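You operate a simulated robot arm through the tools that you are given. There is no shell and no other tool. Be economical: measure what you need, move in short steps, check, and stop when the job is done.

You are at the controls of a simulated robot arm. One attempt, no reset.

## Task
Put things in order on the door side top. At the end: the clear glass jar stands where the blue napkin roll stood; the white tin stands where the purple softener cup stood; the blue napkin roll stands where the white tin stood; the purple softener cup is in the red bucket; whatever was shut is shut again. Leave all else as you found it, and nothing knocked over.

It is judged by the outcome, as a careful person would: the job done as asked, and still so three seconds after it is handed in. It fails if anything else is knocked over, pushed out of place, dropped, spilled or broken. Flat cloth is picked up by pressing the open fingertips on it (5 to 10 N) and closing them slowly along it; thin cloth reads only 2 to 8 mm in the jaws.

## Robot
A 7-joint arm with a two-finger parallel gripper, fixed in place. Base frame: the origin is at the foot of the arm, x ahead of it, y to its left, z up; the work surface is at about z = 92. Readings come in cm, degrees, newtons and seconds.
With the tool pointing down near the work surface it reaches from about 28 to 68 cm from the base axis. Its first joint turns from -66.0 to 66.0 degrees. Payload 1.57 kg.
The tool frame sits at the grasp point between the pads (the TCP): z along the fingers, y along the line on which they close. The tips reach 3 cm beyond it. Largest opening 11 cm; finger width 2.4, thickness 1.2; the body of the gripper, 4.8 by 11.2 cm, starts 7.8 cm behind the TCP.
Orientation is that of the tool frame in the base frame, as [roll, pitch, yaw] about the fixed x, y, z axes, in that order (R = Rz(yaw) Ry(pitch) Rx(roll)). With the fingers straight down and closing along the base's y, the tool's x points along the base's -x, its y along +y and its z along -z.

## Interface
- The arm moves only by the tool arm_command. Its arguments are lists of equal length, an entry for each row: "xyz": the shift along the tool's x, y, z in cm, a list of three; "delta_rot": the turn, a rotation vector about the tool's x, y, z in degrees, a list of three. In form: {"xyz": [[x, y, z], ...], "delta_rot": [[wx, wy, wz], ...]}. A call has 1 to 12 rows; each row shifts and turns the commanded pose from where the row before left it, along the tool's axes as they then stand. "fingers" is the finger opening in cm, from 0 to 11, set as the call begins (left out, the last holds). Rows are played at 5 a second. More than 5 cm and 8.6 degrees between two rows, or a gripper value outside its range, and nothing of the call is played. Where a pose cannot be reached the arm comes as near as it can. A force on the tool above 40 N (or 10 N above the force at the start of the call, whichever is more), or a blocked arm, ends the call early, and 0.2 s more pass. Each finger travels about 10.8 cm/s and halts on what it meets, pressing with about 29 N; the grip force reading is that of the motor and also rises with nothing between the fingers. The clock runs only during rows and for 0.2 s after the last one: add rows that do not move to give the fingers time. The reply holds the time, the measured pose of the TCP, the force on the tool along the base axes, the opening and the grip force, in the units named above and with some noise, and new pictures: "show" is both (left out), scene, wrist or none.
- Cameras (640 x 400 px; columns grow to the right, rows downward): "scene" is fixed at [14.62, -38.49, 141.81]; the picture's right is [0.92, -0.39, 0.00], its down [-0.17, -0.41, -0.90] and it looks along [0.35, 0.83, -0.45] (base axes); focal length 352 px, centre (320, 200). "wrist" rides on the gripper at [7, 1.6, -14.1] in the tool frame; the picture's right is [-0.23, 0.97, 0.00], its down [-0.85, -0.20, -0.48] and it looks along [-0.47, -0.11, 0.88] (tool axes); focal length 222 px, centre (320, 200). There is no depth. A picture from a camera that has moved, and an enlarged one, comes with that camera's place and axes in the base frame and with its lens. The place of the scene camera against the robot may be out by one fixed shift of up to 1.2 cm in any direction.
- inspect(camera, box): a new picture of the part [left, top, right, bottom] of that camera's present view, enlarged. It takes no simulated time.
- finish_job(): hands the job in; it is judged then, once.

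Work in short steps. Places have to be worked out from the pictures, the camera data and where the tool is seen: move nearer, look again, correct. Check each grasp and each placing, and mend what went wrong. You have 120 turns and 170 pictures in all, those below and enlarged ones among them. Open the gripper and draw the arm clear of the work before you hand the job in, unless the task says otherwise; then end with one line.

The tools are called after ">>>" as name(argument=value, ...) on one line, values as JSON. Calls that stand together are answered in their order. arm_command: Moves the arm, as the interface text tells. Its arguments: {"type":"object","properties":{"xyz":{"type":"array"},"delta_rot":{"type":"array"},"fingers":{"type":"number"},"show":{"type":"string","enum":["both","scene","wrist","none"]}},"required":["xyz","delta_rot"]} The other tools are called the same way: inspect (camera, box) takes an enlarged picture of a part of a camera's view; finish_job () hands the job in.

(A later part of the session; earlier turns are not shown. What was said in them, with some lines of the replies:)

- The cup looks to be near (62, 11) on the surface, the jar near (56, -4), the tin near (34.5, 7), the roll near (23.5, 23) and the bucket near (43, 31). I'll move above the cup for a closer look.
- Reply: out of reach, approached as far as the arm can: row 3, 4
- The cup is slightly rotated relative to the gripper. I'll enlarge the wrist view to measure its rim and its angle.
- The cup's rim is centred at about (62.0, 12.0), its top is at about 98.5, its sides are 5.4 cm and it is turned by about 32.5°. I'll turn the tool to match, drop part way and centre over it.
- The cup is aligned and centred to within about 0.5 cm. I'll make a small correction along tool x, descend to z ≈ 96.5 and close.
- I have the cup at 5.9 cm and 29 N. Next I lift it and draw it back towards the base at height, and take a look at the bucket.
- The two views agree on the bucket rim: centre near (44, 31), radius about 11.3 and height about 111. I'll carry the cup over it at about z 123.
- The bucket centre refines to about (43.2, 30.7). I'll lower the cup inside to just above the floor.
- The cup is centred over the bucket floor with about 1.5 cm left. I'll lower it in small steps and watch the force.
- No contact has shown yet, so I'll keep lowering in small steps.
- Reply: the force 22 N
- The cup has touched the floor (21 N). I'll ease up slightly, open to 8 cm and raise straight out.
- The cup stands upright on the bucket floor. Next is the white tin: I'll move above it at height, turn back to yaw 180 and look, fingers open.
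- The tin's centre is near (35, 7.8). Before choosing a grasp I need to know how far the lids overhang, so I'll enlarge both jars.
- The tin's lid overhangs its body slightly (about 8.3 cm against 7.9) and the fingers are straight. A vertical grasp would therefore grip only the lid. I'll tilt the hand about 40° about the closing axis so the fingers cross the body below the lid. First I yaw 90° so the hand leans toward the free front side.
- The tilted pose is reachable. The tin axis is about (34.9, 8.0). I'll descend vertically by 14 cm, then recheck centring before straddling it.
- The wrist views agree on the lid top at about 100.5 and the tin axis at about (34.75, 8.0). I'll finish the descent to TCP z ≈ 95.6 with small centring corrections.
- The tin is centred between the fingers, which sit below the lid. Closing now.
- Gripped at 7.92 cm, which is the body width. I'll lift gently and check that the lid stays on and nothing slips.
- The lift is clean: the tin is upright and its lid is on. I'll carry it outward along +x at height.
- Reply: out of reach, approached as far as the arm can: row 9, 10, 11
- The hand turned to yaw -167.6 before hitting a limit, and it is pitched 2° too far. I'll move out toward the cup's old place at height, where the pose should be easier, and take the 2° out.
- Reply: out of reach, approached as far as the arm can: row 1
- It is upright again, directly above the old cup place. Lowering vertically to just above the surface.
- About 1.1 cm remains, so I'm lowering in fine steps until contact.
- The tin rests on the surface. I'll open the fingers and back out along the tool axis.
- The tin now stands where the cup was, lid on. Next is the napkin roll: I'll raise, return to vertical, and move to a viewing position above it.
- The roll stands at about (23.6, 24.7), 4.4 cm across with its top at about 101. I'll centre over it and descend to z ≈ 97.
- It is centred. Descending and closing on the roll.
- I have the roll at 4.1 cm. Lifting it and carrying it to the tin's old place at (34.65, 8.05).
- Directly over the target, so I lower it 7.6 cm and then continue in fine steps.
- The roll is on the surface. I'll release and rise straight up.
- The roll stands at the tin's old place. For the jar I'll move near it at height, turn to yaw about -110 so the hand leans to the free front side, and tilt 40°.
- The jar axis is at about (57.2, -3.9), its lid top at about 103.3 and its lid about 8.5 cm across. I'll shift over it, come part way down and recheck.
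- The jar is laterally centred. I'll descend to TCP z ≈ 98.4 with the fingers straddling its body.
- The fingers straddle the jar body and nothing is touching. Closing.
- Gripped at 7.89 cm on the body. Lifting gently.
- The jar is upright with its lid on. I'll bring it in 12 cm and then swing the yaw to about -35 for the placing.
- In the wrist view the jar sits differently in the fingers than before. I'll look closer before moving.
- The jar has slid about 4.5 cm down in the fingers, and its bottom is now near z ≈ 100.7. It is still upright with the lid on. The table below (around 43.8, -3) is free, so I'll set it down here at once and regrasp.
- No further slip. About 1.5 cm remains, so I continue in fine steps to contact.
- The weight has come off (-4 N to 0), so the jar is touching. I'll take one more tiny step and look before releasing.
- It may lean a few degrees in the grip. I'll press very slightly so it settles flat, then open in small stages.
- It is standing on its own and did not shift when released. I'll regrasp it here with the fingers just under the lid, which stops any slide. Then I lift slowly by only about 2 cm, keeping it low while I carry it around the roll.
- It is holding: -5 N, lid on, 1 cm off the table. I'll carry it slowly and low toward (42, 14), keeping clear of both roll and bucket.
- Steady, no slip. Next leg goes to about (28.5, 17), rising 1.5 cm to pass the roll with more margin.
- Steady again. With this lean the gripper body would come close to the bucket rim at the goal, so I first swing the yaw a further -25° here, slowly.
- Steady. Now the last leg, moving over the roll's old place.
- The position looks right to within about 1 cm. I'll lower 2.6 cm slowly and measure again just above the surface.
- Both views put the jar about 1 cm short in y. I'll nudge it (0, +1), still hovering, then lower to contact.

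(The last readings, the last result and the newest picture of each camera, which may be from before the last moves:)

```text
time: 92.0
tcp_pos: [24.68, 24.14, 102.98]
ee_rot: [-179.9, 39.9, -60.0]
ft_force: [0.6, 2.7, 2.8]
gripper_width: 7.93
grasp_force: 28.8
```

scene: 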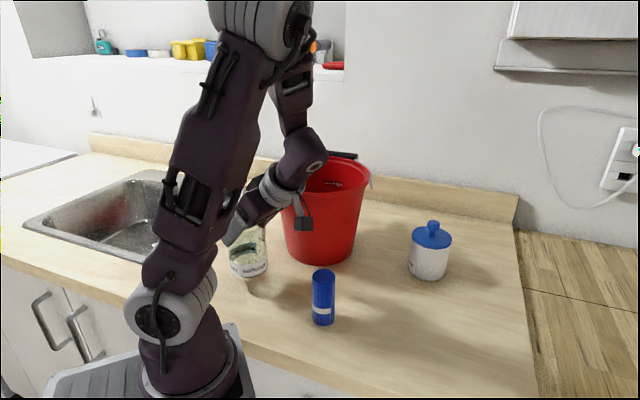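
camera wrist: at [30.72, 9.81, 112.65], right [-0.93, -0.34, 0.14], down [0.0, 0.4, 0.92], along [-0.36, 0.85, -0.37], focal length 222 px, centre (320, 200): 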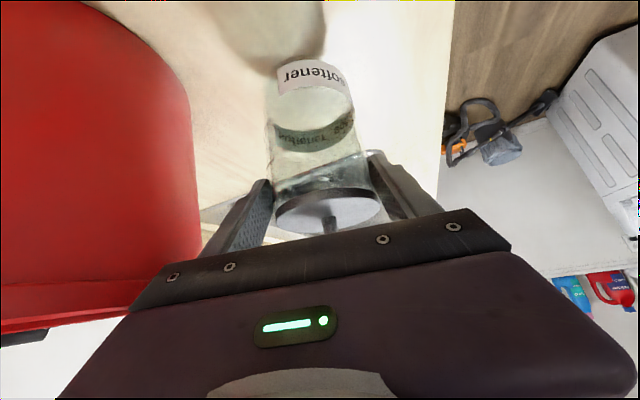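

Contact has begun (the reading changed from -4.4 to +2.8). One more tiny press, then a small opening.

>>> arm_command(xyz=[[0.06, 0, 0.07], [0, 0, 0]], delta_rot=[[0, 0, 0], [0, 0, 0]], show="none")

>>> arm_command(xyz=[[0, 0, 0], [0, 0, 0]], delta_rot=[[0, 0, 0], [0, 0, 0]], fingers=8.3)

```text
time: 92.6
tcp_pos: [24.78, 24.08, 102.88]
ee_rot: [-179.8, 40.0, -60.0]
ft_force: [-1.1, -1.7, -1.3]
gripper_width: 7.93
grasp_force: 29.3
```

```text
time: 93.2
tcp_pos: [24.85, 24.07, 102.9]
ee_rot: [-179.7, 39.9, -59.9]
ft_force: [-0.7, -0.3, 0.2]
gripper_width: 8.29
grasp_force: 0.0
camera wrist: at [30.64, 10.8, 109.27], right [-0.93, -0.34, 0.14], down [0.0, 0.4, 0.92], along [-0.36, 0.85, -0.37], focal length 222 px, centre (320, 200)
```

scene: 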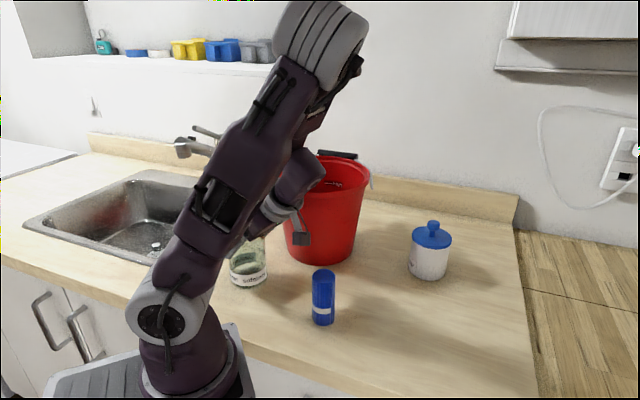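
wrist: 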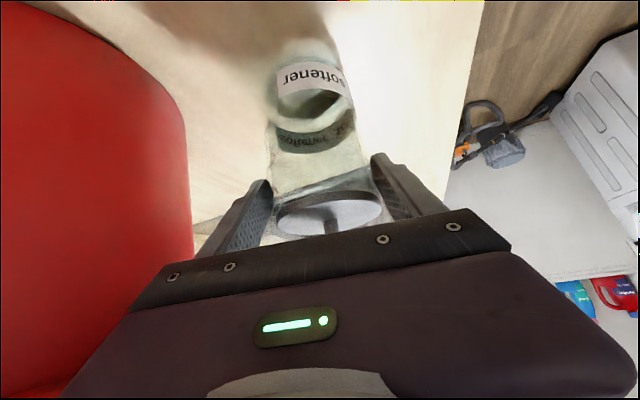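

The jar stands by itself. I'll open fully and withdraw along the tool axis.

>>> arm_command(xyz=[[0, 0, 0], [0, 0, 0], [0, 0, 0], [0, 0, -1.5], [0, 0, -2], [0, 0, -3], [0, 0, -3], [0, 0, 0]], delta_rot=[[0, 0, 0], [0, 0, 0], [0, 0, 0], [0, 0, 0], [0, 0, 0], [0, 0, 0], [0, 0, 0], [0, 0, 0]], fingers=11)

```text
time: 95.0
tcp_pos: [27.79, 18.73, 110.23]
ee_rot: [-179.8, 40.0, -59.9]
ft_force: [0.9, 0.4, 0.3]
gripper_width: 11.02
grasp_force: 0.1
camera wrist: at [33.72, 5.5, 116.61], right [-0.93, -0.34, 0.14], down [0.0, 0.4, 0.92], along [-0.36, 0.85, -0.37], focal length 222 px, centre (320, 200)
```

scene: 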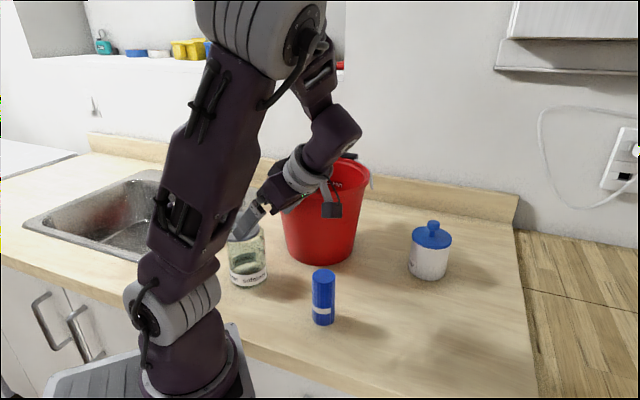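
wrist: 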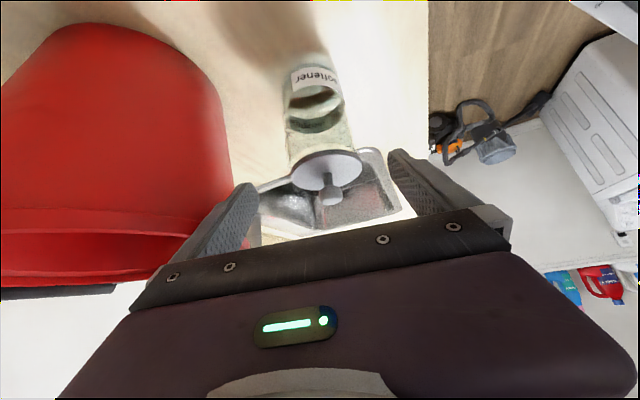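

Clear of the jar. I'll rise vertically, return the tool upright and pull back for a full view.

>>> arm_command(xyz=[[-1.93, 0, -2.3], [-1.93, 0, -2.3], [-1.93, 0, -2.3], [0, 0, 0], [0, 0, 0], [0, 0, 0], [0, 0, 0], [0, 0, 0], [0, 0, 0]], delta_rot=[[0, 0, 0], [0, 0, 0], [0, 0, 0], [0, 8, 0], [0, 8, 0], [0, 8, 0], [0, 8, 0], [0, 8, 0], [0, 0, 0]])

>>> inspect(camera="scene", box=[200, 190, 350, 340])

```text
time: 97.0
tcp_pos: [27.96, 18.73, 119.15]
ee_rot: [-179.8, 0.0, -60.0]
ft_force: [-0.4, -0.1, -0.6]
gripper_width: 10.99
grasp_force: 0.0
camera wrist: at [29.93, 11.95, 133.39], right [-0.96, -0.29, 0.0], down [-0.26, 0.84, 0.48], along [-0.14, 0.46, -0.88], focal length 222 px, centre (320, 200)
```

scene: 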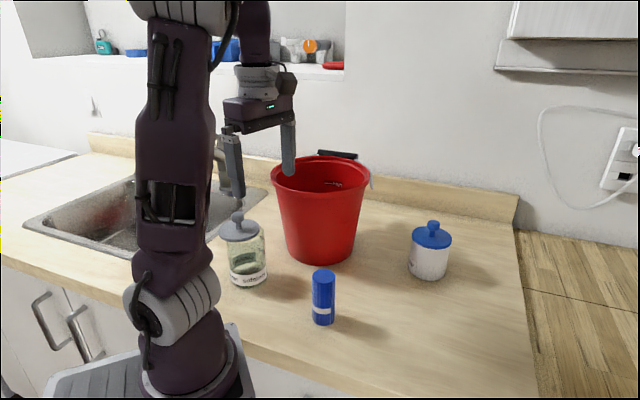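
wrist: 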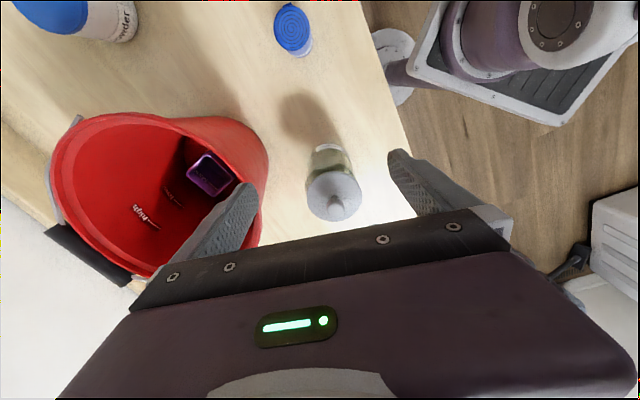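

```text
2.67 times, centred on (275, 265) of scene
camera zoom: at [14.62, -38.49, 141.81], right [0.92, -0.39, 0.0], down [-0.17, -0.41, -0.9], along [0.35, 0.83, -0.45], focal length 938 px, centre (440, 27)
```

zoom: 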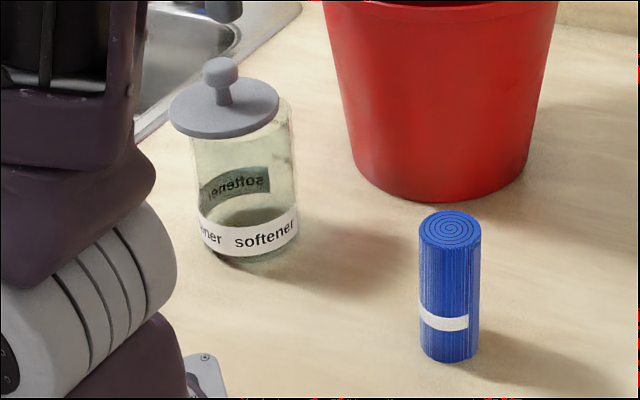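

The lid looks offset from the jar body. I'll enlarge it.

>>> inspect(camera="scene", box=[210, 200, 280, 295])

>>> inspect(camera="wrist", box=[270, 130, 400, 230])

```text
4.21 times, centred on (245, 248) of scene
camera zoom: at [14.62, -38.49, 141.81], right [0.92, -0.39, 0.0], down [-0.17, -0.41, -0.9], along [0.35, 0.83, -0.45], focal length 1481 px, centre (636, 0)
```

zoom: 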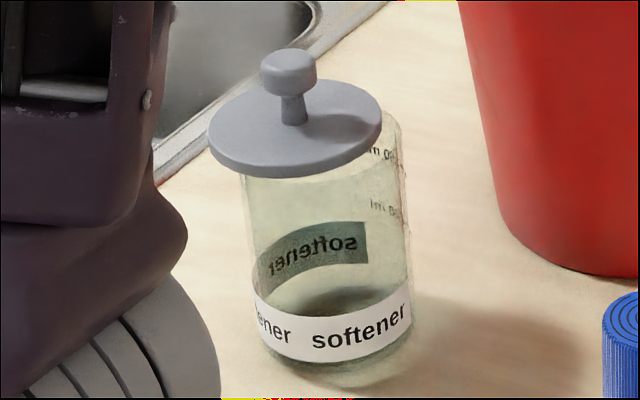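

```text
4.00 times, centred on (335, 180) of wrist
camera zoom: at [29.93, 11.95, 133.39], right [-0.96, -0.29, 0.0], down [-0.26, 0.84, 0.48], along [-0.14, 0.46, -0.88], focal length 888 px, centre (260, 280)
```

zoom: 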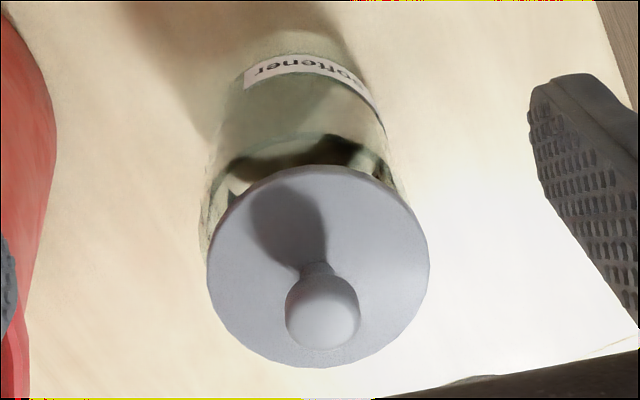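

The lid is a loose piece and slid roughly 1.5 cm sideways on the rim, so it has to be re-seated. It is flat and stable. I'll take it by its knob from above, so first I move over the knob (about 23.1, 26.6) with the fingers part closed and check alignment.

>>> arm_command(xyz=[[-3.1, 0.1, 0], [-3.1, 0.1, 0], [-3.1, 0.1, 0], [0, 0, 3], [0, 0, 3], [0, 0, 0]], delta_rot=[[0, 0, 0], [0, 0, 0], [0, 0, 0], [0, 0, 0], [0, 0, 0], [0, 0, 0]], fingers=5.5)

>>> inspect(camera="wrist", box=[240, 90, 420, 230])

>>> inspect(camera="scene", box=[200, 170, 300, 295])

```text
time: 98.4
tcp_pos: [22.8, 26.71, 113.17]
ee_rot: [-179.9, 0.0, -60.1]
ft_force: [-0.5, 0.1, -0.3]
gripper_width: 5.52
grasp_force: 0.1
camera wrist: at [24.98, 19.85, 127.37], right [-0.96, -0.29, 0.0], down [-0.25, 0.84, 0.48], along [-0.14, 0.46, -0.88], focal length 222 px, centre (320, 200)
```

scene: 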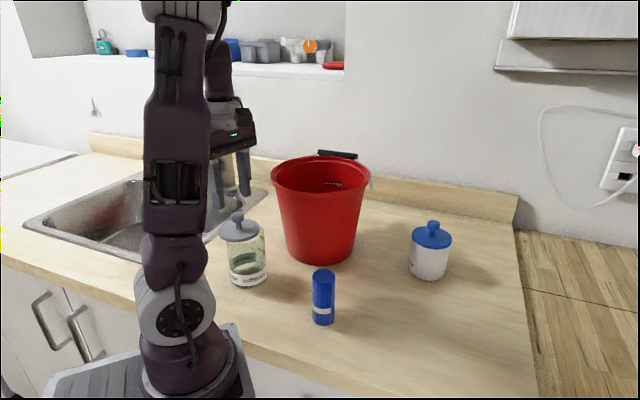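
wrist: 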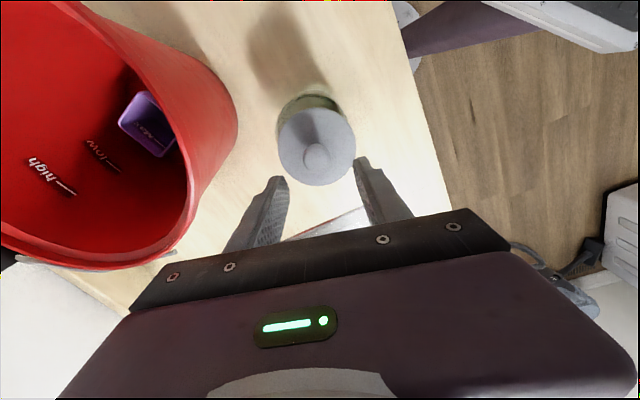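

```text
2.86 times, centred on (330, 160) of wrist
camera zoom: at [24.98, 19.85, 127.37], right [-0.96, -0.29, 0.0], down [-0.25, 0.84, 0.48], along [-0.14, 0.46, -0.88], focal length 635 px, centre (291, 314)
```

zoom: 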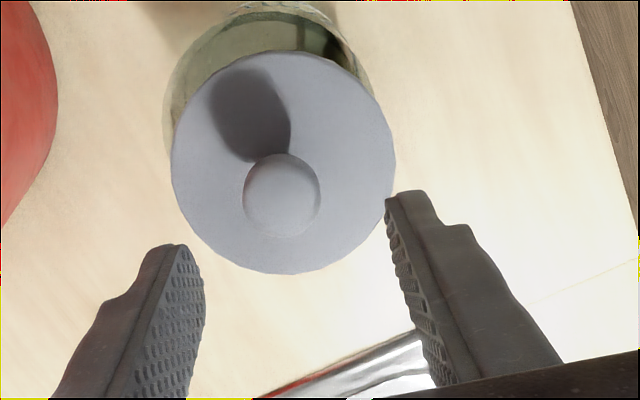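

```text
3.20 times, centred on (250, 232) of scene
camera zoom: at [14.62, -38.49, 141.81], right [0.92, -0.39, 0.0], down [-0.17, -0.41, -0.9], along [0.35, 0.83, -0.45], focal length 1125 px, centre (544, 96)
```

zoom: 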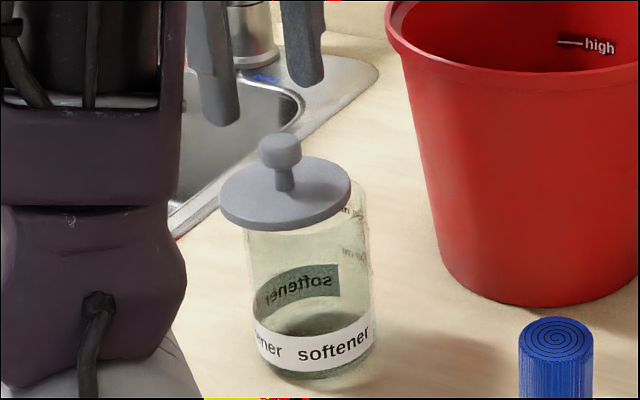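

The knob is at about (23.25, 26.5). I'll correct by half a centimetre and descend until the tips are just above the lid.

>>> arm_command(xyz=[[0.4, -0.29, 1], [0, 0, 2], [0, 0, 1.5], [0, 0, 1.2], [0, 0, 0]], delta_rot=[[0, 0, 0], [0, 0, 0], [0, 0, 0], [0, 0, 0], [0, 0, 0]], show="wrist")

>>> inspect(camera="scene", box=[200, 170, 300, 295])

```text
time: 99.6
tcp_pos: [23.18, 26.56, 107.39]
ee_rot: [-180.0, 0.0, -60.0]
ft_force: [1.0, -0.7, -0.1]
gripper_width: 5.49
grasp_force: 0.1
camera wrist: at [25.44, 19.67, 121.63], right [-0.96, -0.29, 0.0], down [-0.25, 0.84, 0.48], along [-0.14, 0.46, -0.88], focal length 222 px, centre (320, 200)
```

wrist: 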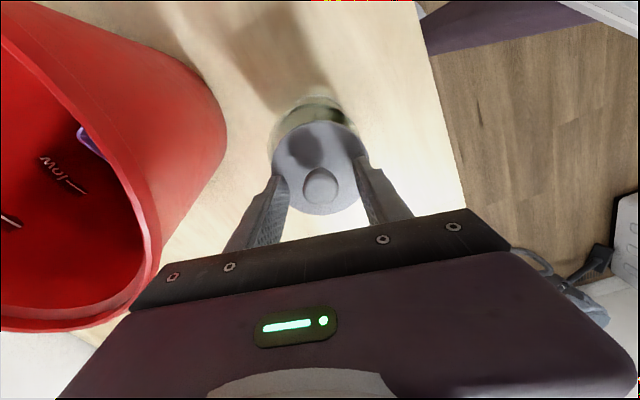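

```text
3.20 times, centred on (250, 232) of scene
camera zoom: at [14.62, -38.49, 141.81], right [0.92, -0.39, 0.0], down [-0.17, -0.41, -0.9], along [0.35, 0.83, -0.45], focal length 1125 px, centre (544, 96)
```

zoom: 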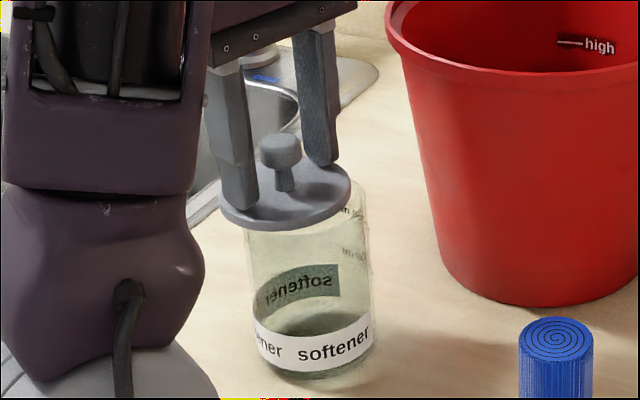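

The knob is right between the fingertips, just above the lid. Closing on it.

>>> arm_command(xyz=[[0, 0, 0], [0, 0, 0], [0, 0, 0]], delta_rot=[[0, 0, 0], [0, 0, 0], [0, 0, 0]], fingers=1.5, show="none")

>>> arm_command(xyz=[[0, 0, -0.2], [0, 0, -0.2], [0, 0, -0.2], [0, 0, -0.2], [0, 0, 0], [0, 0, 0]], delta_rot=[[0, 0, 0], [0, 0, 0], [0, 0, 0], [0, 0, 0], [0, 0, 0], [0, 0, 0]], show="wrist")

>>> inspect(camera="scene", box=[200, 170, 300, 295])

>>> inspect(camera="wrist", box=[240, 80, 420, 230])

```text
time: 100.4
tcp_pos: [23.38, 26.53, 107.43]
ee_rot: [-179.9, 0.1, -60.1]
ft_force: [-0.4, 0.2, -0.1]
gripper_width: 2.37
grasp_force: 28.9
```

```text
time: 101.8
tcp_pos: [23.34, 26.51, 108.23]
ee_rot: [-179.9, 0.0, -60.0]
ft_force: [1.1, -0.5, 0.0]
gripper_width: 2.35
grasp_force: 29.2
camera wrist: at [25.46, 19.67, 122.45], right [-0.96, -0.29, 0.0], down [-0.25, 0.84, 0.48], along [-0.14, 0.46, -0.88], focal length 222 px, centre (320, 200)
```

wrist: 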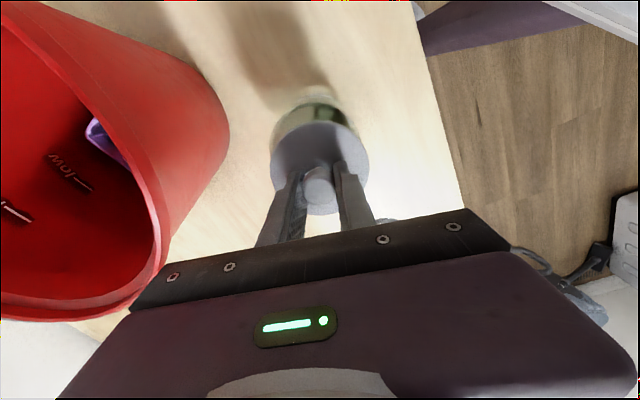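

```text
3.20 times, centred on (250, 232) of scene
camera zoom: at [14.62, -38.49, 141.81], right [0.92, -0.39, 0.0], down [-0.17, -0.41, -0.9], along [0.35, 0.83, -0.45], focal length 1125 px, centre (544, 96)
```

zoom: 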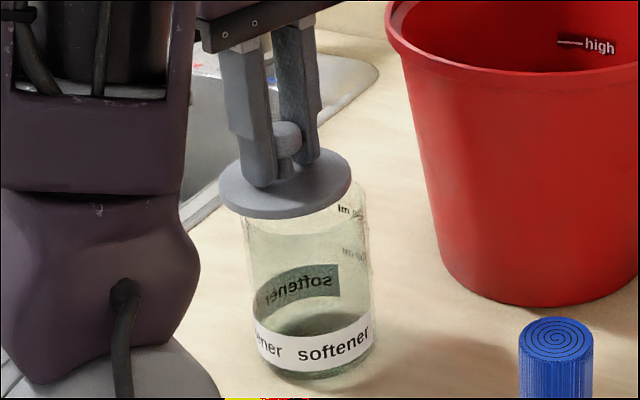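

```text
2.67 times, centred on (330, 155) of wrist
camera zoom: at [25.46, 19.67, 122.45], right [-0.96, -0.29, 0.0], down [-0.25, 0.84, 0.48], along [-0.14, 0.46, -0.88], focal length 592 px, centre (293, 320)
```

zoom: 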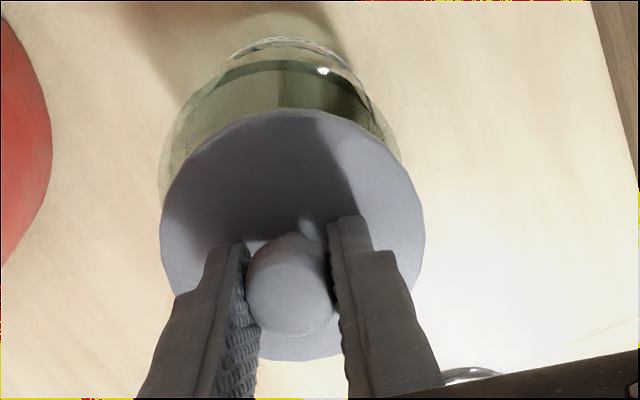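

The lid came up with the knob. I'll raise it another 4 cm so I can see the open rim and measure its centre.

>>> arm_command(xyz=[[0, 0, -1], [0, 0, -1], [0, 0, -1.5], [0, 0, -1.5], [0, 0, 0]], delta_rot=[[0, 0, 0], [0, 0, 0], [0, 0, 0], [0, 0, 0], [0, 0, 0]], show="wrist")

>>> inspect(camera="scene", box=[200, 170, 300, 295])

>>> inspect(camera="wrist", box=[240, 80, 420, 230])

```text
time: 103.0
tcp_pos: [23.22, 26.36, 113.28]
ee_rot: [-179.9, -0.1, -59.9]
ft_force: [0.3, -0.9, 0.3]
gripper_width: 2.38
grasp_force: 29.0
camera wrist: at [25.45, 19.58, 127.45], right [-0.96, -0.29, 0.0], down [-0.26, 0.84, 0.48], along [-0.14, 0.46, -0.88], focal length 222 px, centre (320, 200)
```

wrist: 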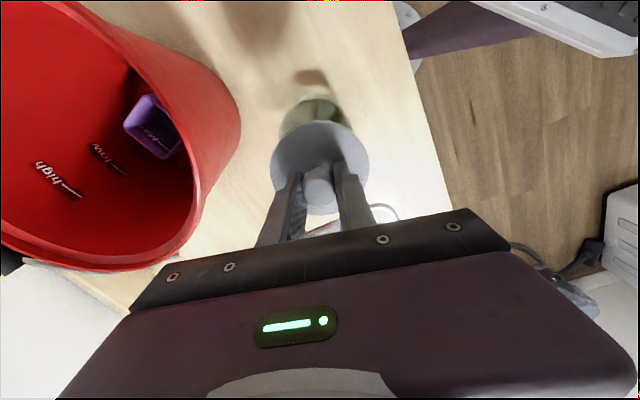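

```text
3.20 times, centred on (250, 232) of scene
camera zoom: at [14.62, -38.49, 141.81], right [0.92, -0.39, 0.0], down [-0.17, -0.41, -0.9], along [0.35, 0.83, -0.45], focal length 1125 px, centre (544, 96)
```

zoom: 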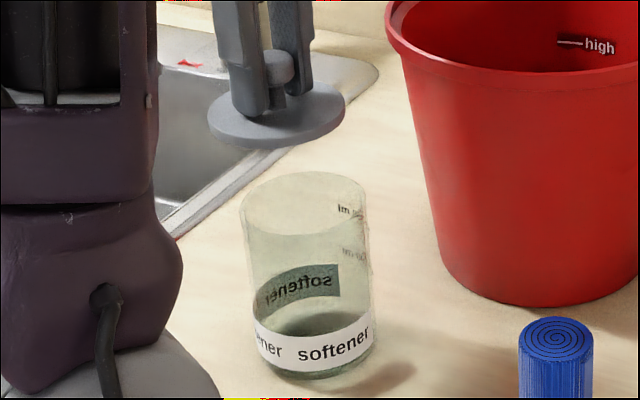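

```text
2.67 times, centred on (330, 155) of wrist
camera zoom: at [25.45, 19.58, 127.45], right [-0.96, -0.29, 0.0], down [-0.26, 0.84, 0.48], along [-0.14, 0.46, -0.88], focal length 592 px, centre (293, 320)
```

zoom: 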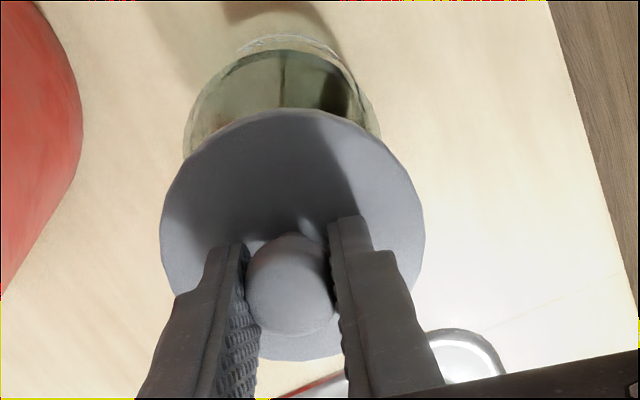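

The lid is free and the rim is visible. To measure the rim centre accurately, I'll move the held lid 7 cm aside (beyond the jar) and view the open jar with the wrist camera.

>>> arm_command(xyz=[[-2.5, 0, 0], [-2.5, 0, 0], [-2, 0, 0], [0, 0, 0]], delta_rot=[[0, 0, 0], [0, 0, 0], [0, 0, 0], [0, 0, 0]], show="wrist")

>>> inspect(camera="wrist", box=[240, 0, 400, 130])

```text
time: 104.0
tcp_pos: [19.69, 32.53, 113.24]
ee_rot: [-179.9, 0.1, -60.0]
ft_force: [-0.7, -0.1, -0.6]
gripper_width: 2.38
grasp_force: 29.4
camera wrist: at [21.93, 25.7, 127.44], right [-0.96, -0.29, 0.0], down [-0.25, 0.84, 0.48], along [-0.14, 0.46, -0.88], focal length 222 px, centre (320, 200)
```

wrist: 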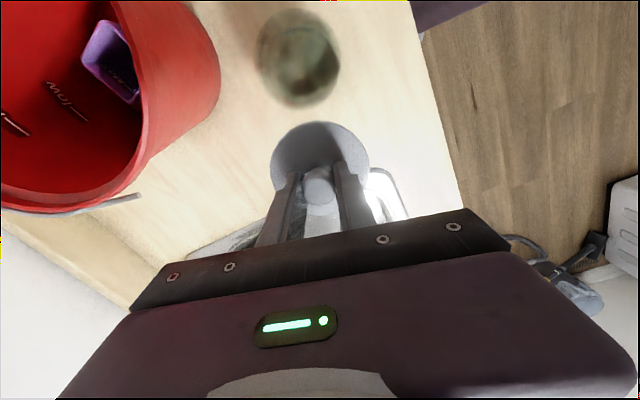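

```text
3.08 times, centred on (320, 65) of wrist
camera zoom: at [21.93, 25.7, 127.44], right [-0.96, -0.29, 0.0], down [-0.25, 0.84, 0.48], along [-0.14, 0.46, -0.88], focal length 684 px, centre (320, 615)
```

zoom: 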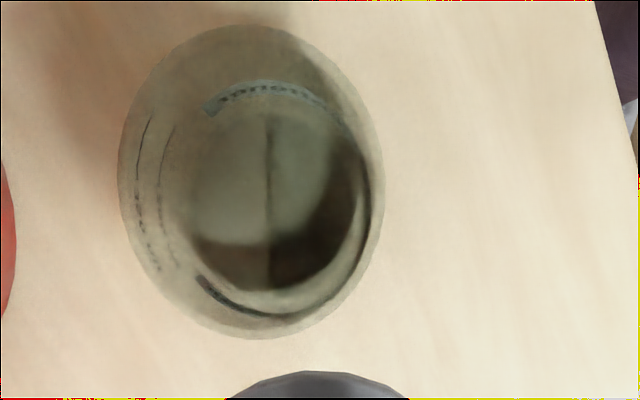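

The rim centre is measured at (24.3, 24.95), which is also within 0.7 cm of where the roll stood. The lid centre is essentially at the TCP. I'll bring the lid over the rim at height.

>>> arm_command(xyz=[[2.5, 0, 0], [2.5, 0, 0], [2.5, 0, 0], [1.45, 0, 0], [0, 0, 0], [0, 0, 2], [0, 0, 2], [0, 0, 0.8], [0, 0, 0]], delta_rot=[[0, 0, 0], [0, 0, 0], [0, 0, 0], [0, 0, 0], [0, 0, 0], [0, 0, 0], [0, 0, 0], [0, 0, 0], [0, 0, 0]], show="wrist")

>>> inspect(camera="scene", box=[200, 170, 300, 295])

```text
time: 106.0
tcp_pos: [24.3, 24.75, 108.44]
ee_rot: [-179.9, 0.0, -60.2]
ft_force: [0.3, -0.8, -0.8]
gripper_width: 2.38
grasp_force: 29.0
camera wrist: at [26.49, 17.91, 122.64], right [-0.96, -0.29, 0.0], down [-0.25, 0.84, 0.48], along [-0.14, 0.46, -0.88], focal length 222 px, centre (320, 200)
```

wrist: 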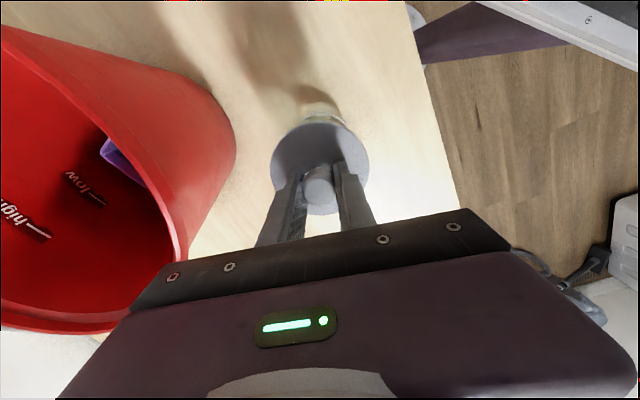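

```text
3.20 times, centred on (250, 232) of scene
camera zoom: at [14.62, -38.49, 141.81], right [0.92, -0.39, 0.0], down [-0.17, -0.41, -0.9], along [0.35, 0.83, -0.45], focal length 1125 px, centre (544, 96)
```

zoom: 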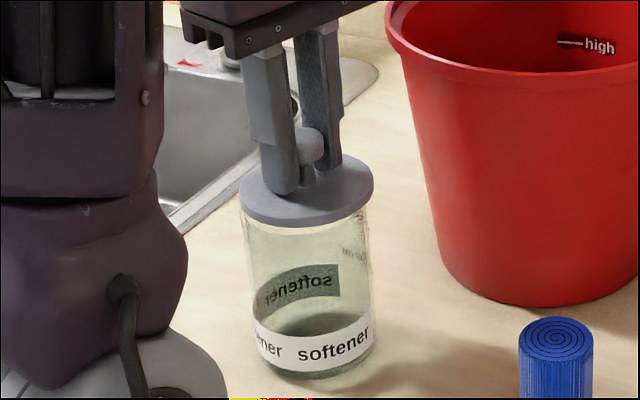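

The lid is concentric with the rim to within a few millimetres. After a tiny correction I lower it until it seats.

>>> arm_command(xyz=[[-0.13, 0.1, 0], [0, 0, 0.3], [0, 0, 0.3], [0, 0, 0.2], [0, 0, 0]], delta_rot=[[0, 0, 0], [0, 0, 0], [0, 0, 0], [0, 0, 0], [0, 0, 0]], show="none")

>>> arm_command(xyz=[[0, 0, 0.1], [0, 0, 0.1], [0, 0, 0]], delta_rot=[[0, 0, 0], [0, 0, 0], [0, 0, 0]], show="none")

>>> inspect(camera="scene", box=[200, 170, 300, 295])

```text
time: 107.2
tcp_pos: [24.17, 24.77, 107.69]
ee_rot: [-180.0, 0.0, -60.2]
ft_force: [-0.5, 0.0, -0.5]
gripper_width: 2.39
grasp_force: 28.7
```

```text
time: 108.0
tcp_pos: [24.1, 24.8, 107.57]
ee_rot: [-179.9, 0.1, -60.0]
ft_force: [-0.2, 0.3, 0.6]
gripper_width: 2.34
grasp_force: 29.3
```

```text
3.20 times, centred on (250, 232) of scene
camera zoom: at [14.62, -38.49, 141.81], right [0.92, -0.39, 0.0], down [-0.17, -0.41, -0.9], along [0.35, 0.83, -0.45], focal length 1125 px, centre (544, 96)
```

zoom: 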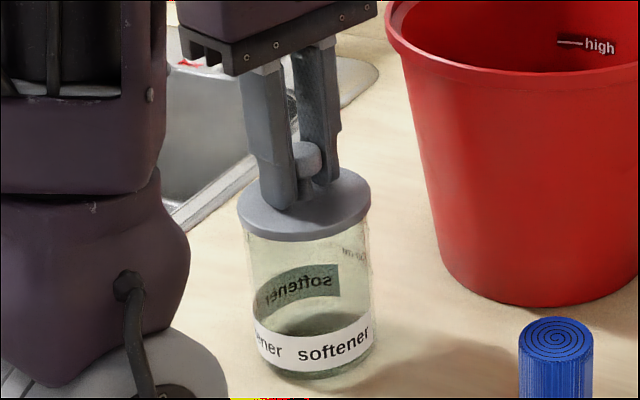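

Almost seated and well centred. Continuing to contact.

>>> arm_command(xyz=[[0, 0, 0.1], [0, 0, 0.05], [0, 0, 0]], delta_rot=[[0, 0, 0], [0, 0, 0], [0, 0, 0]], show="none")

>>> arm_command(xyz=[[0, 0, 0.1], [0, 0, 0.05], [0, 0, 0]], delta_rot=[[0, 0, 0], [0, 0, 0], [0, 0, 0]], show="none")

```text
time: 108.8
tcp_pos: [24.11, 24.81, 107.23]
ee_rot: [-179.7, 0.1, -60.1]
ft_force: [0.3, -2.1, 30.8]
gripper_width: 2.37
grasp_force: 28.4
```

```text
time: 109.5
tcp_pos: [24.11, 24.76, 107.2]
ee_rot: [-179.7, 0.0, -60.1]
ft_force: [-2.8, -3.0, 13.7]
gripper_width: 2.39
grasp_force: 28.8
stopped in row 3: the force on the tool passed its limit (the readings are from after the stop); the commanded pose is now the measured one
```

The lid is seated with firm contact. I'll ease off, open the fingers, rise and inspect.

>>> arm_command(xyz=[[0, 0, -0.08], [0, 0, 0]], delta_rot=[[0, 0, 0], [0, 0, 0]], show="none")

>>> arm_command(xyz=[[0, 0, 0], [0, 0, 0], [0, 0, -1], [0, 0, -3], [0, 0, -4], [0, 0, -4], [0, 0, 0]], delta_rot=[[0, 0, 0], [0, 0, 0], [0, 0, 0], [0, 0, 0], [0, 0, 0], [0, 0, 0], [0, 0, 0]], fingers=5.5)

>>> inspect(camera="scene", box=[200, 170, 300, 295])

>>> inspect(camera="wrist", box=[260, 90, 400, 220])

```text
time: 110.1
tcp_pos: [24.12, 24.84, 107.29]
ee_rot: [-179.9, 0.0, -60.1]
ft_force: [-0.2, 0.6, 0.0]
gripper_width: 2.39
grasp_force: 29.3
```

```text
time: 111.7
tcp_pos: [24.18, 24.86, 119.17]
ee_rot: [-179.8, 0.1, -59.9]
ft_force: [0.9, 0.9, -0.1]
gripper_width: 5.49
grasp_force: 0.0
camera wrist: at [26.26, 18.03, 133.39], right [-0.96, -0.29, 0.0], down [-0.26, 0.84, 0.48], along [-0.14, 0.46, -0.88], focal length 222 px, centre (320, 200)
```

scene: 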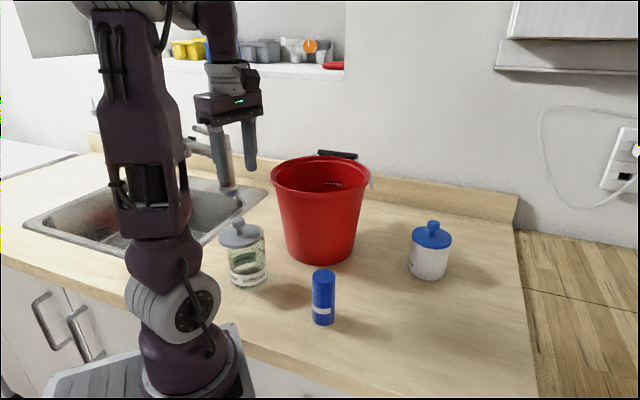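
wrist: 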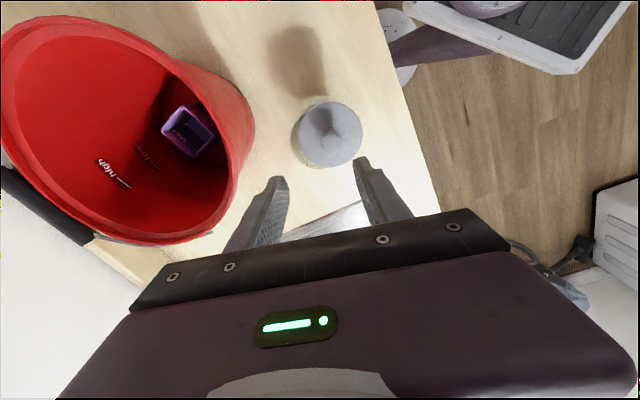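

```text
3.20 times, centred on (250, 232) of scene
camera zoom: at [14.62, -38.49, 141.81], right [0.92, -0.39, 0.0], down [-0.17, -0.41, -0.9], along [0.35, 0.83, -0.45], focal length 1125 px, centre (544, 96)
```

zoom: 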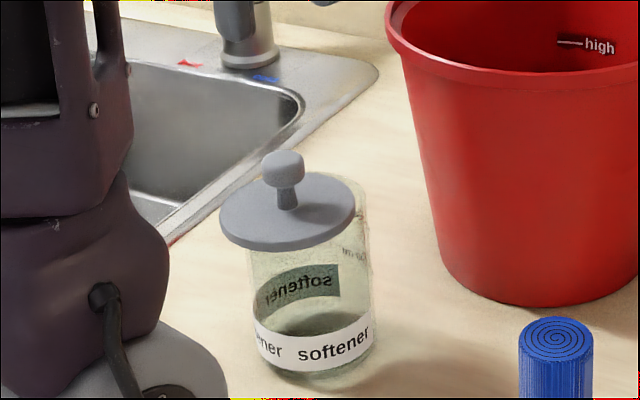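

```text
3.08 times, centred on (330, 155) of wrist
camera zoom: at [26.26, 18.03, 133.39], right [-0.96, -0.29, 0.0], down [-0.26, 0.84, 0.48], along [-0.14, 0.46, -0.88], focal length 684 px, centre (289, 338)
```

zoom: 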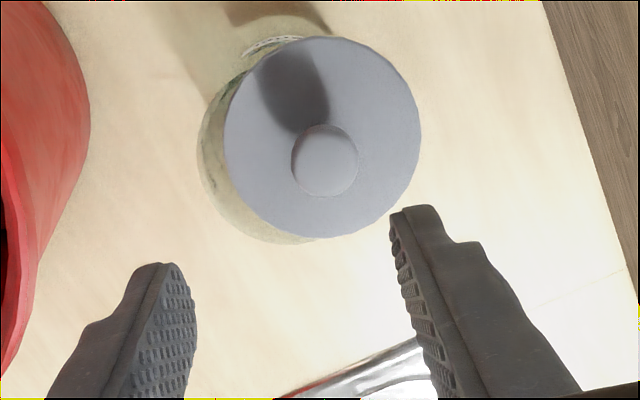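

On opening, one fingertip dragged the lid along by exactly the finger travel. The tips must have been touching the lid plate. I'll retake the knob higher, on the head only, with the tips about 0.7 cm above where they were.

>>> arm_command(xyz=[[0, 1.45, 0], [0, 0, 4], [0, 0, 4], [0, 0, 2], [0, 0, 1.2], [0, 0, 0]], delta_rot=[[0, 0, 0], [0, 0, 0], [0, 0, 0], [0, 0, 0], [0, 0, 0], [0, 0, 0]], show="none")

>>> inspect(camera="scene", box=[210, 190, 280, 270])

>>> inspect(camera="wrist", box=[240, 80, 420, 230])

```text
time: 113.1
tcp_pos: [22.9, 24.31, 108.08]
ee_rot: [-179.6, 0.0, -60.1]
ft_force: [0.0, 0.7, -0.5]
gripper_width: 5.49
grasp_force: 0.1
```

```text
5.00 times, centred on (245, 230) of scene
camera zoom: at [14.62, -38.49, 141.81], right [0.92, -0.39, 0.0], down [-0.17, -0.41, -0.9], along [0.35, 0.83, -0.45], focal length 1758 px, centre (695, 50)
```

zoom: 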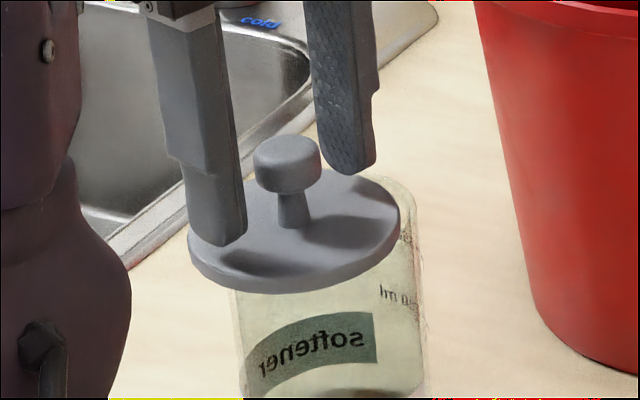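

```text
2.67 times, centred on (330, 155) of wrist
camera zoom: at [24.98, 17.34, 122.2], right [-0.96, -0.29, 0.0], down [-0.26, 0.84, 0.48], along [-0.14, 0.46, -0.88], focal length 592 px, centre (293, 320)
```

zoom: 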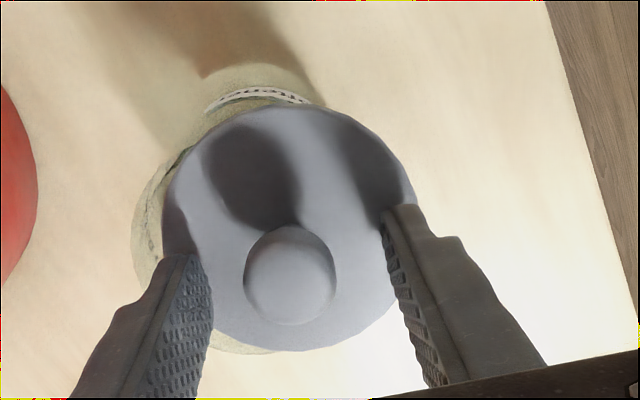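

The tips are now about 0.9 cm above the lid plate, beside the knob's neck and head. Close, lift 0.7 cm and shift back over the rim.

>>> arm_command(xyz=[[0, 0, 0], [0, 0, 0], [0, 0, 0], [0, 0, -0.4], [0, 0, -0.4], [0, 0, 0]], delta_rot=[[0, 0, 0], [0, 0, 0], [0, 0, 0], [0, 0, 0], [0, 0, 0], [0, 0, 0]], fingers=1.5, show="none")

>>> arm_command(xyz=[[0, -0.5, 0], [0, -0.5, 0], [0, -0.4, 0], [0, 0, 0]], delta_rot=[[0, 0, 0], [0, 0, 0], [0, 0, 0], [0, 0, 0]], show="none")

>>> inspect(camera="scene", box=[200, 170, 300, 295])

>>> inspect(camera="wrist", box=[240, 80, 420, 230])

```text
time: 114.5
tcp_pos: [22.94, 24.17, 108.79]
ee_rot: [-179.8, 0.0, -60.1]
ft_force: [-0.1, 0.0, -0.4]
gripper_width: 2.38
grasp_force: 29.1
```

```text
time: 115.5
tcp_pos: [24.06, 24.85, 108.98]
ee_rot: [-179.8, 0.1, -60.1]
ft_force: [0.1, 0.8, -0.4]
gripper_width: 2.37
grasp_force: 28.5
```

```text
3.20 times, centred on (250, 232) of scene
camera zoom: at [14.62, -38.49, 141.81], right [0.92, -0.39, 0.0], down [-0.17, -0.41, -0.9], along [0.35, 0.83, -0.45], focal length 1125 px, centre (544, 96)
```

zoom: 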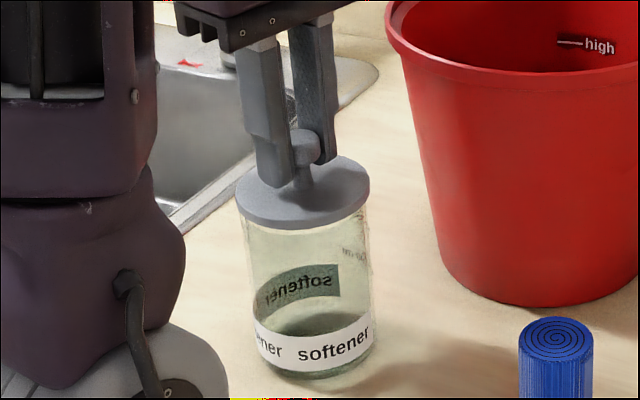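

```text
2.67 times, centred on (330, 155) of wrist
camera zoom: at [26.22, 18.03, 123.09], right [-0.96, -0.29, 0.0], down [-0.26, 0.84, 0.48], along [-0.14, 0.46, -0.88], focal length 592 px, centre (293, 320)
```

zoom: 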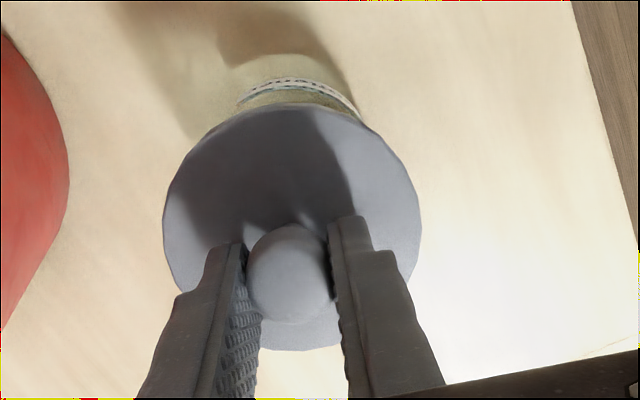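

Concentric in both views. I'll lower gently until first light contact.

>>> arm_command(xyz=[[-0.2, 0, 0], [0, 0, 0.3], [0, 0, 0.3], [0, 0, 0]], delta_rot=[[0, 0, 0], [0, 0, 0], [0, 0, 0], [0, 0, 0]], show="none")

>>> arm_command(xyz=[[0, 0, 0.1], [0, 0, 0]], delta_rot=[[0, 0, 0], [0, 0, 0]], show="none")

>>> arm_command(xyz=[[0, 0, 0.08], [0, 0, 0]], delta_rot=[[0, 0, 0], [0, 0, 0]], show="none")

```text
time: 116.5
tcp_pos: [24.01, 25.13, 108.33]
ee_rot: [-179.6, 0.0, -60.1]
ft_force: [-0.3, -0.4, -0.2]
gripper_width: 2.36
grasp_force: 28.8
```

```text
time: 117.1
tcp_pos: [23.99, 24.99, 108.18]
ee_rot: [-179.8, -0.1, -60.1]
ft_force: [0.2, -0.1, 0.0]
gripper_width: 2.36
grasp_force: 28.8
```

```text
time: 117.7
tcp_pos: [23.95, 25.03, 108.1]
ee_rot: [-179.7, -0.1, -60.1]
ft_force: [0.2, -0.4, -0.5]
gripper_width: 2.36
grasp_force: 29.2
```

>>> arm_command(xyz=[[0, 0, 0.08], [0, 0, 0]], delta_rot=[[0, 0, 0], [0, 0, 0]], show="none")

>>> arm_command(xyz=[[0, 0, 0.06], [0, 0, 0]], delta_rot=[[0, 0, 0], [0, 0, 0]], show="none")

```text
time: 118.3
tcp_pos: [24.04, 25.06, 108.09]
ee_rot: [-179.7, 0.0, -60.2]
ft_force: [0.4, -1.2, 4.1]
gripper_width: 2.36
grasp_force: 28.5
```

```text
time: 118.9
tcp_pos: [23.96, 24.96, 107.93]
ee_rot: [-179.6, 0.2, -60.0]
ft_force: [0.4, -1.8, 14.2]
gripper_width: 2.37
grasp_force: 29.0
```

Light contact, and the lid is seated. I'll ease off 0.08 cm, open only slightly to 3 cm and check that the lid stays put.

>>> arm_command(xyz=[[0, 0, -0.08], [0, 0, 0]], delta_rot=[[0, 0, 0], [0, 0, 0]], show="none")

>>> arm_command(xyz=[[0, 0, 0], [0, 0, 0]], delta_rot=[[0, 0, 0], [0, 0, 0]], fingers=3.2, show="none")

>>> inspect(camera="wrist", box=[240, 80, 420, 230])

>>> inspect(camera="scene", box=[200, 170, 300, 295])

```text
time: 119.5
tcp_pos: [24.07, 25.03, 108.09]
ee_rot: [-179.9, 0.0, -60.1]
ft_force: [0.5, -0.2, 0.2]
gripper_width: 2.34
grasp_force: 28.9
```

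```text
time: 120.1
tcp_pos: [24.0, 25.18, 108.05]
ee_rot: [-179.9, 0.0, -60.1]
ft_force: [0.2, -0.6, 0.3]
gripper_width: 3.18
grasp_force: 0.1
```

```text
2.67 times, centred on (330, 155) of wrist
camera zoom: at [26.12, 18.21, 122.22], right [-0.96, -0.29, 0.0], down [-0.26, 0.84, 0.48], along [-0.14, 0.46, -0.88], focal length 592 px, centre (293, 320)
```

zoom: 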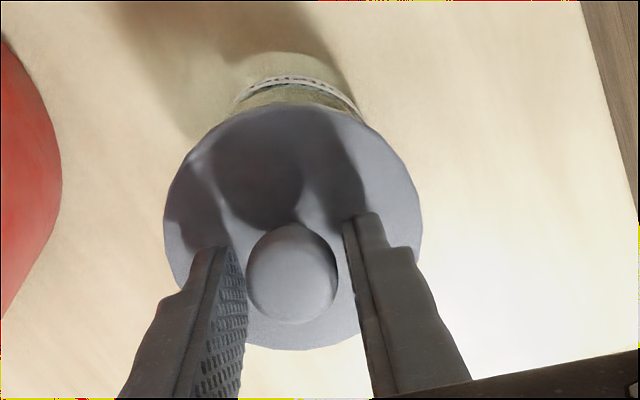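

```text
3.20 times, centred on (250, 232) of scene
camera zoom: at [14.62, -38.49, 141.81], right [0.92, -0.39, 0.0], down [-0.17, -0.41, -0.9], along [0.35, 0.83, -0.45], focal length 1125 px, centre (544, 96)
```

zoom: 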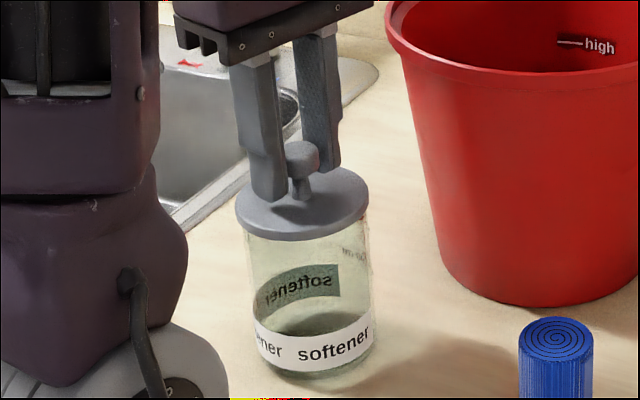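

The lid stayed in place, with both fingers clear of the knob. I'll rise straight up and check again.

>>> arm_command(xyz=[[0, 0, -0.5], [0, 0, -1.5], [0, 0, -3], [0, 0, -4], [0, 0, -3], [0, 0, 0]], delta_rot=[[0, 0, 0], [0, 0, 0], [0, 0, 0], [0, 0, 0], [0, 0, 0], [0, 0, 0]], fingers=4.2, show="wrist")

>>> inspect(camera="scene", box=[200, 170, 300, 295])

>>> inspect(camera="scene", box=[290, 200, 470, 340])

```text
time: 121.5
tcp_pos: [23.9, 24.98, 120.06]
ee_rot: [-179.8, 0.1, -59.9]
ft_force: [-0.8, -0.8, 0.2]
gripper_width: 4.2
grasp_force: 0.1
camera wrist: at [26.05, 18.18, 134.26], right [-0.96, -0.29, 0.0], down [-0.26, 0.84, 0.48], along [-0.14, 0.46, -0.88], focal length 222 px, centre (320, 200)
```

wrist: 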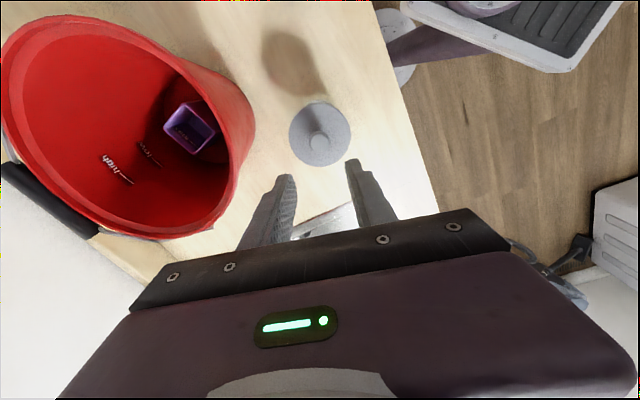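

```text
3.20 times, centred on (250, 232) of scene
camera zoom: at [14.62, -38.49, 141.81], right [0.92, -0.39, 0.0], down [-0.17, -0.41, -0.9], along [0.35, 0.83, -0.45], focal length 1125 px, centre (544, 96)
```

zoom: 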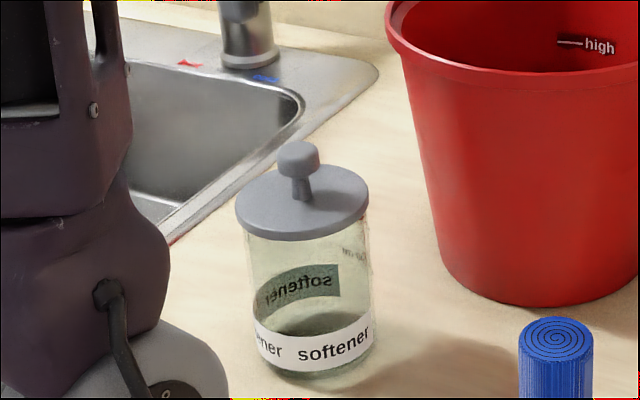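

```text
2.86 times, centred on (380, 270) of scene
camera zoom: at [14.62, -38.49, 141.81], right [0.92, -0.39, 0.0], down [-0.17, -0.41, -0.9], along [0.35, 0.83, -0.45], focal length 1005 px, centre (149, 0)
```

zoom: 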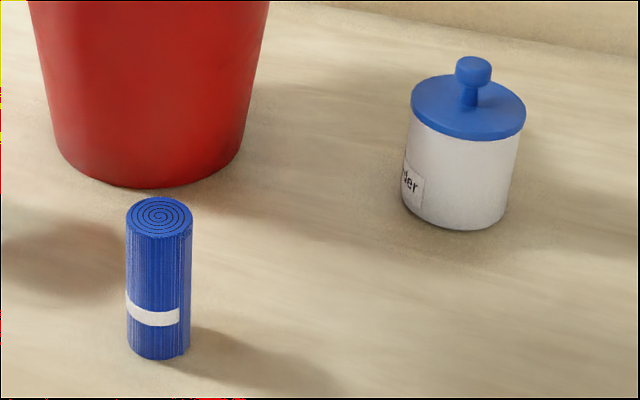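

Everything is in order: the jar lid is concentric, the tin lid is on, the roll is upright and the cup is in the bucket. I'll draw the arm clear with the gripper open and take a last look.

>>> arm_command(xyz=[[0, 0, -2], [3, 0, -1], [4, 0, 0], [4, 0, 0], [4, 0, 0], [4, 0, 0], [0, 0, 0], [0, 0, 0]], delta_rot=[[0, 0, 0], [0, 0, 0], [0, 0, 0], [0, 0, 0], [0, 0, 0], [0, 0, 0], [0, 0, 0], [0, 0, 0]], fingers=11)

>>> inspect(camera="scene", box=[200, 150, 480, 340])

```text
time: 123.3
tcp_pos: [33.52, 8.49, 123.03]
ee_rot: [-179.8, 0.1, -60.0]
ft_force: [-0.2, 0.3, -0.4]
gripper_width: 10.99
grasp_force: 0.0
camera wrist: at [35.64, 1.65, 137.31], right [-0.96, -0.29, 0.0], down [-0.26, 0.84, 0.48], along [-0.14, 0.46, -0.88], focal length 222 px, centre (320, 200)
```

scene: 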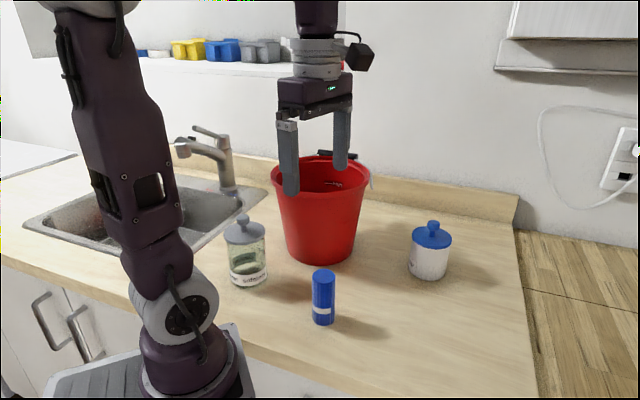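
wrist: 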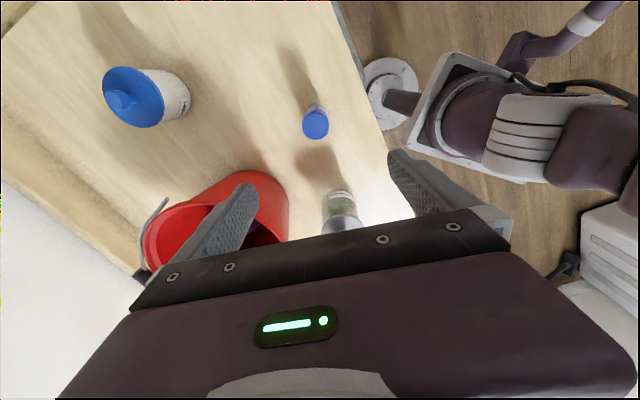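

```text
2.11 times, centred on (340, 245) of scene
camera zoom: at [14.62, -38.49, 141.81], right [0.92, -0.39, 0.0], down [-0.17, -0.41, -0.9], along [0.35, 0.83, -0.45], focal length 740 px, centre (278, 105)
```

zoom: 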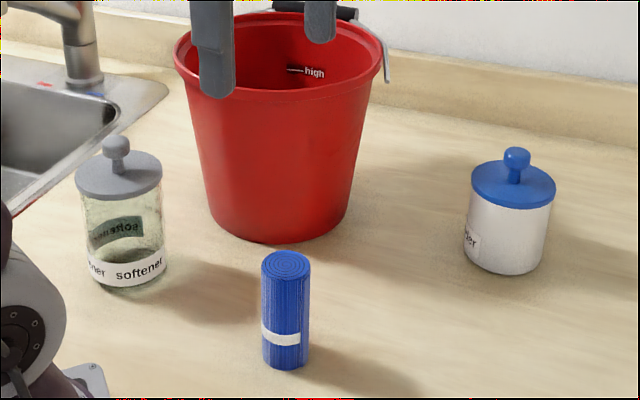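

All the items are in place, upright and lidded, and the arm is clear, so I'm handing in.

>>> finish_job()

```text
The job is handed in.
```

The job is handed in: the jar stands where the roll was (within about 1 cm), the tin where the cup was, the roll where the tin was, and the cup is upright in the bucket. The jar slid in the grip on the way and its lid shifted, so I re-seated the lid; both lids are on, nothing was knocked over, and the arm is clear with the gripper open.
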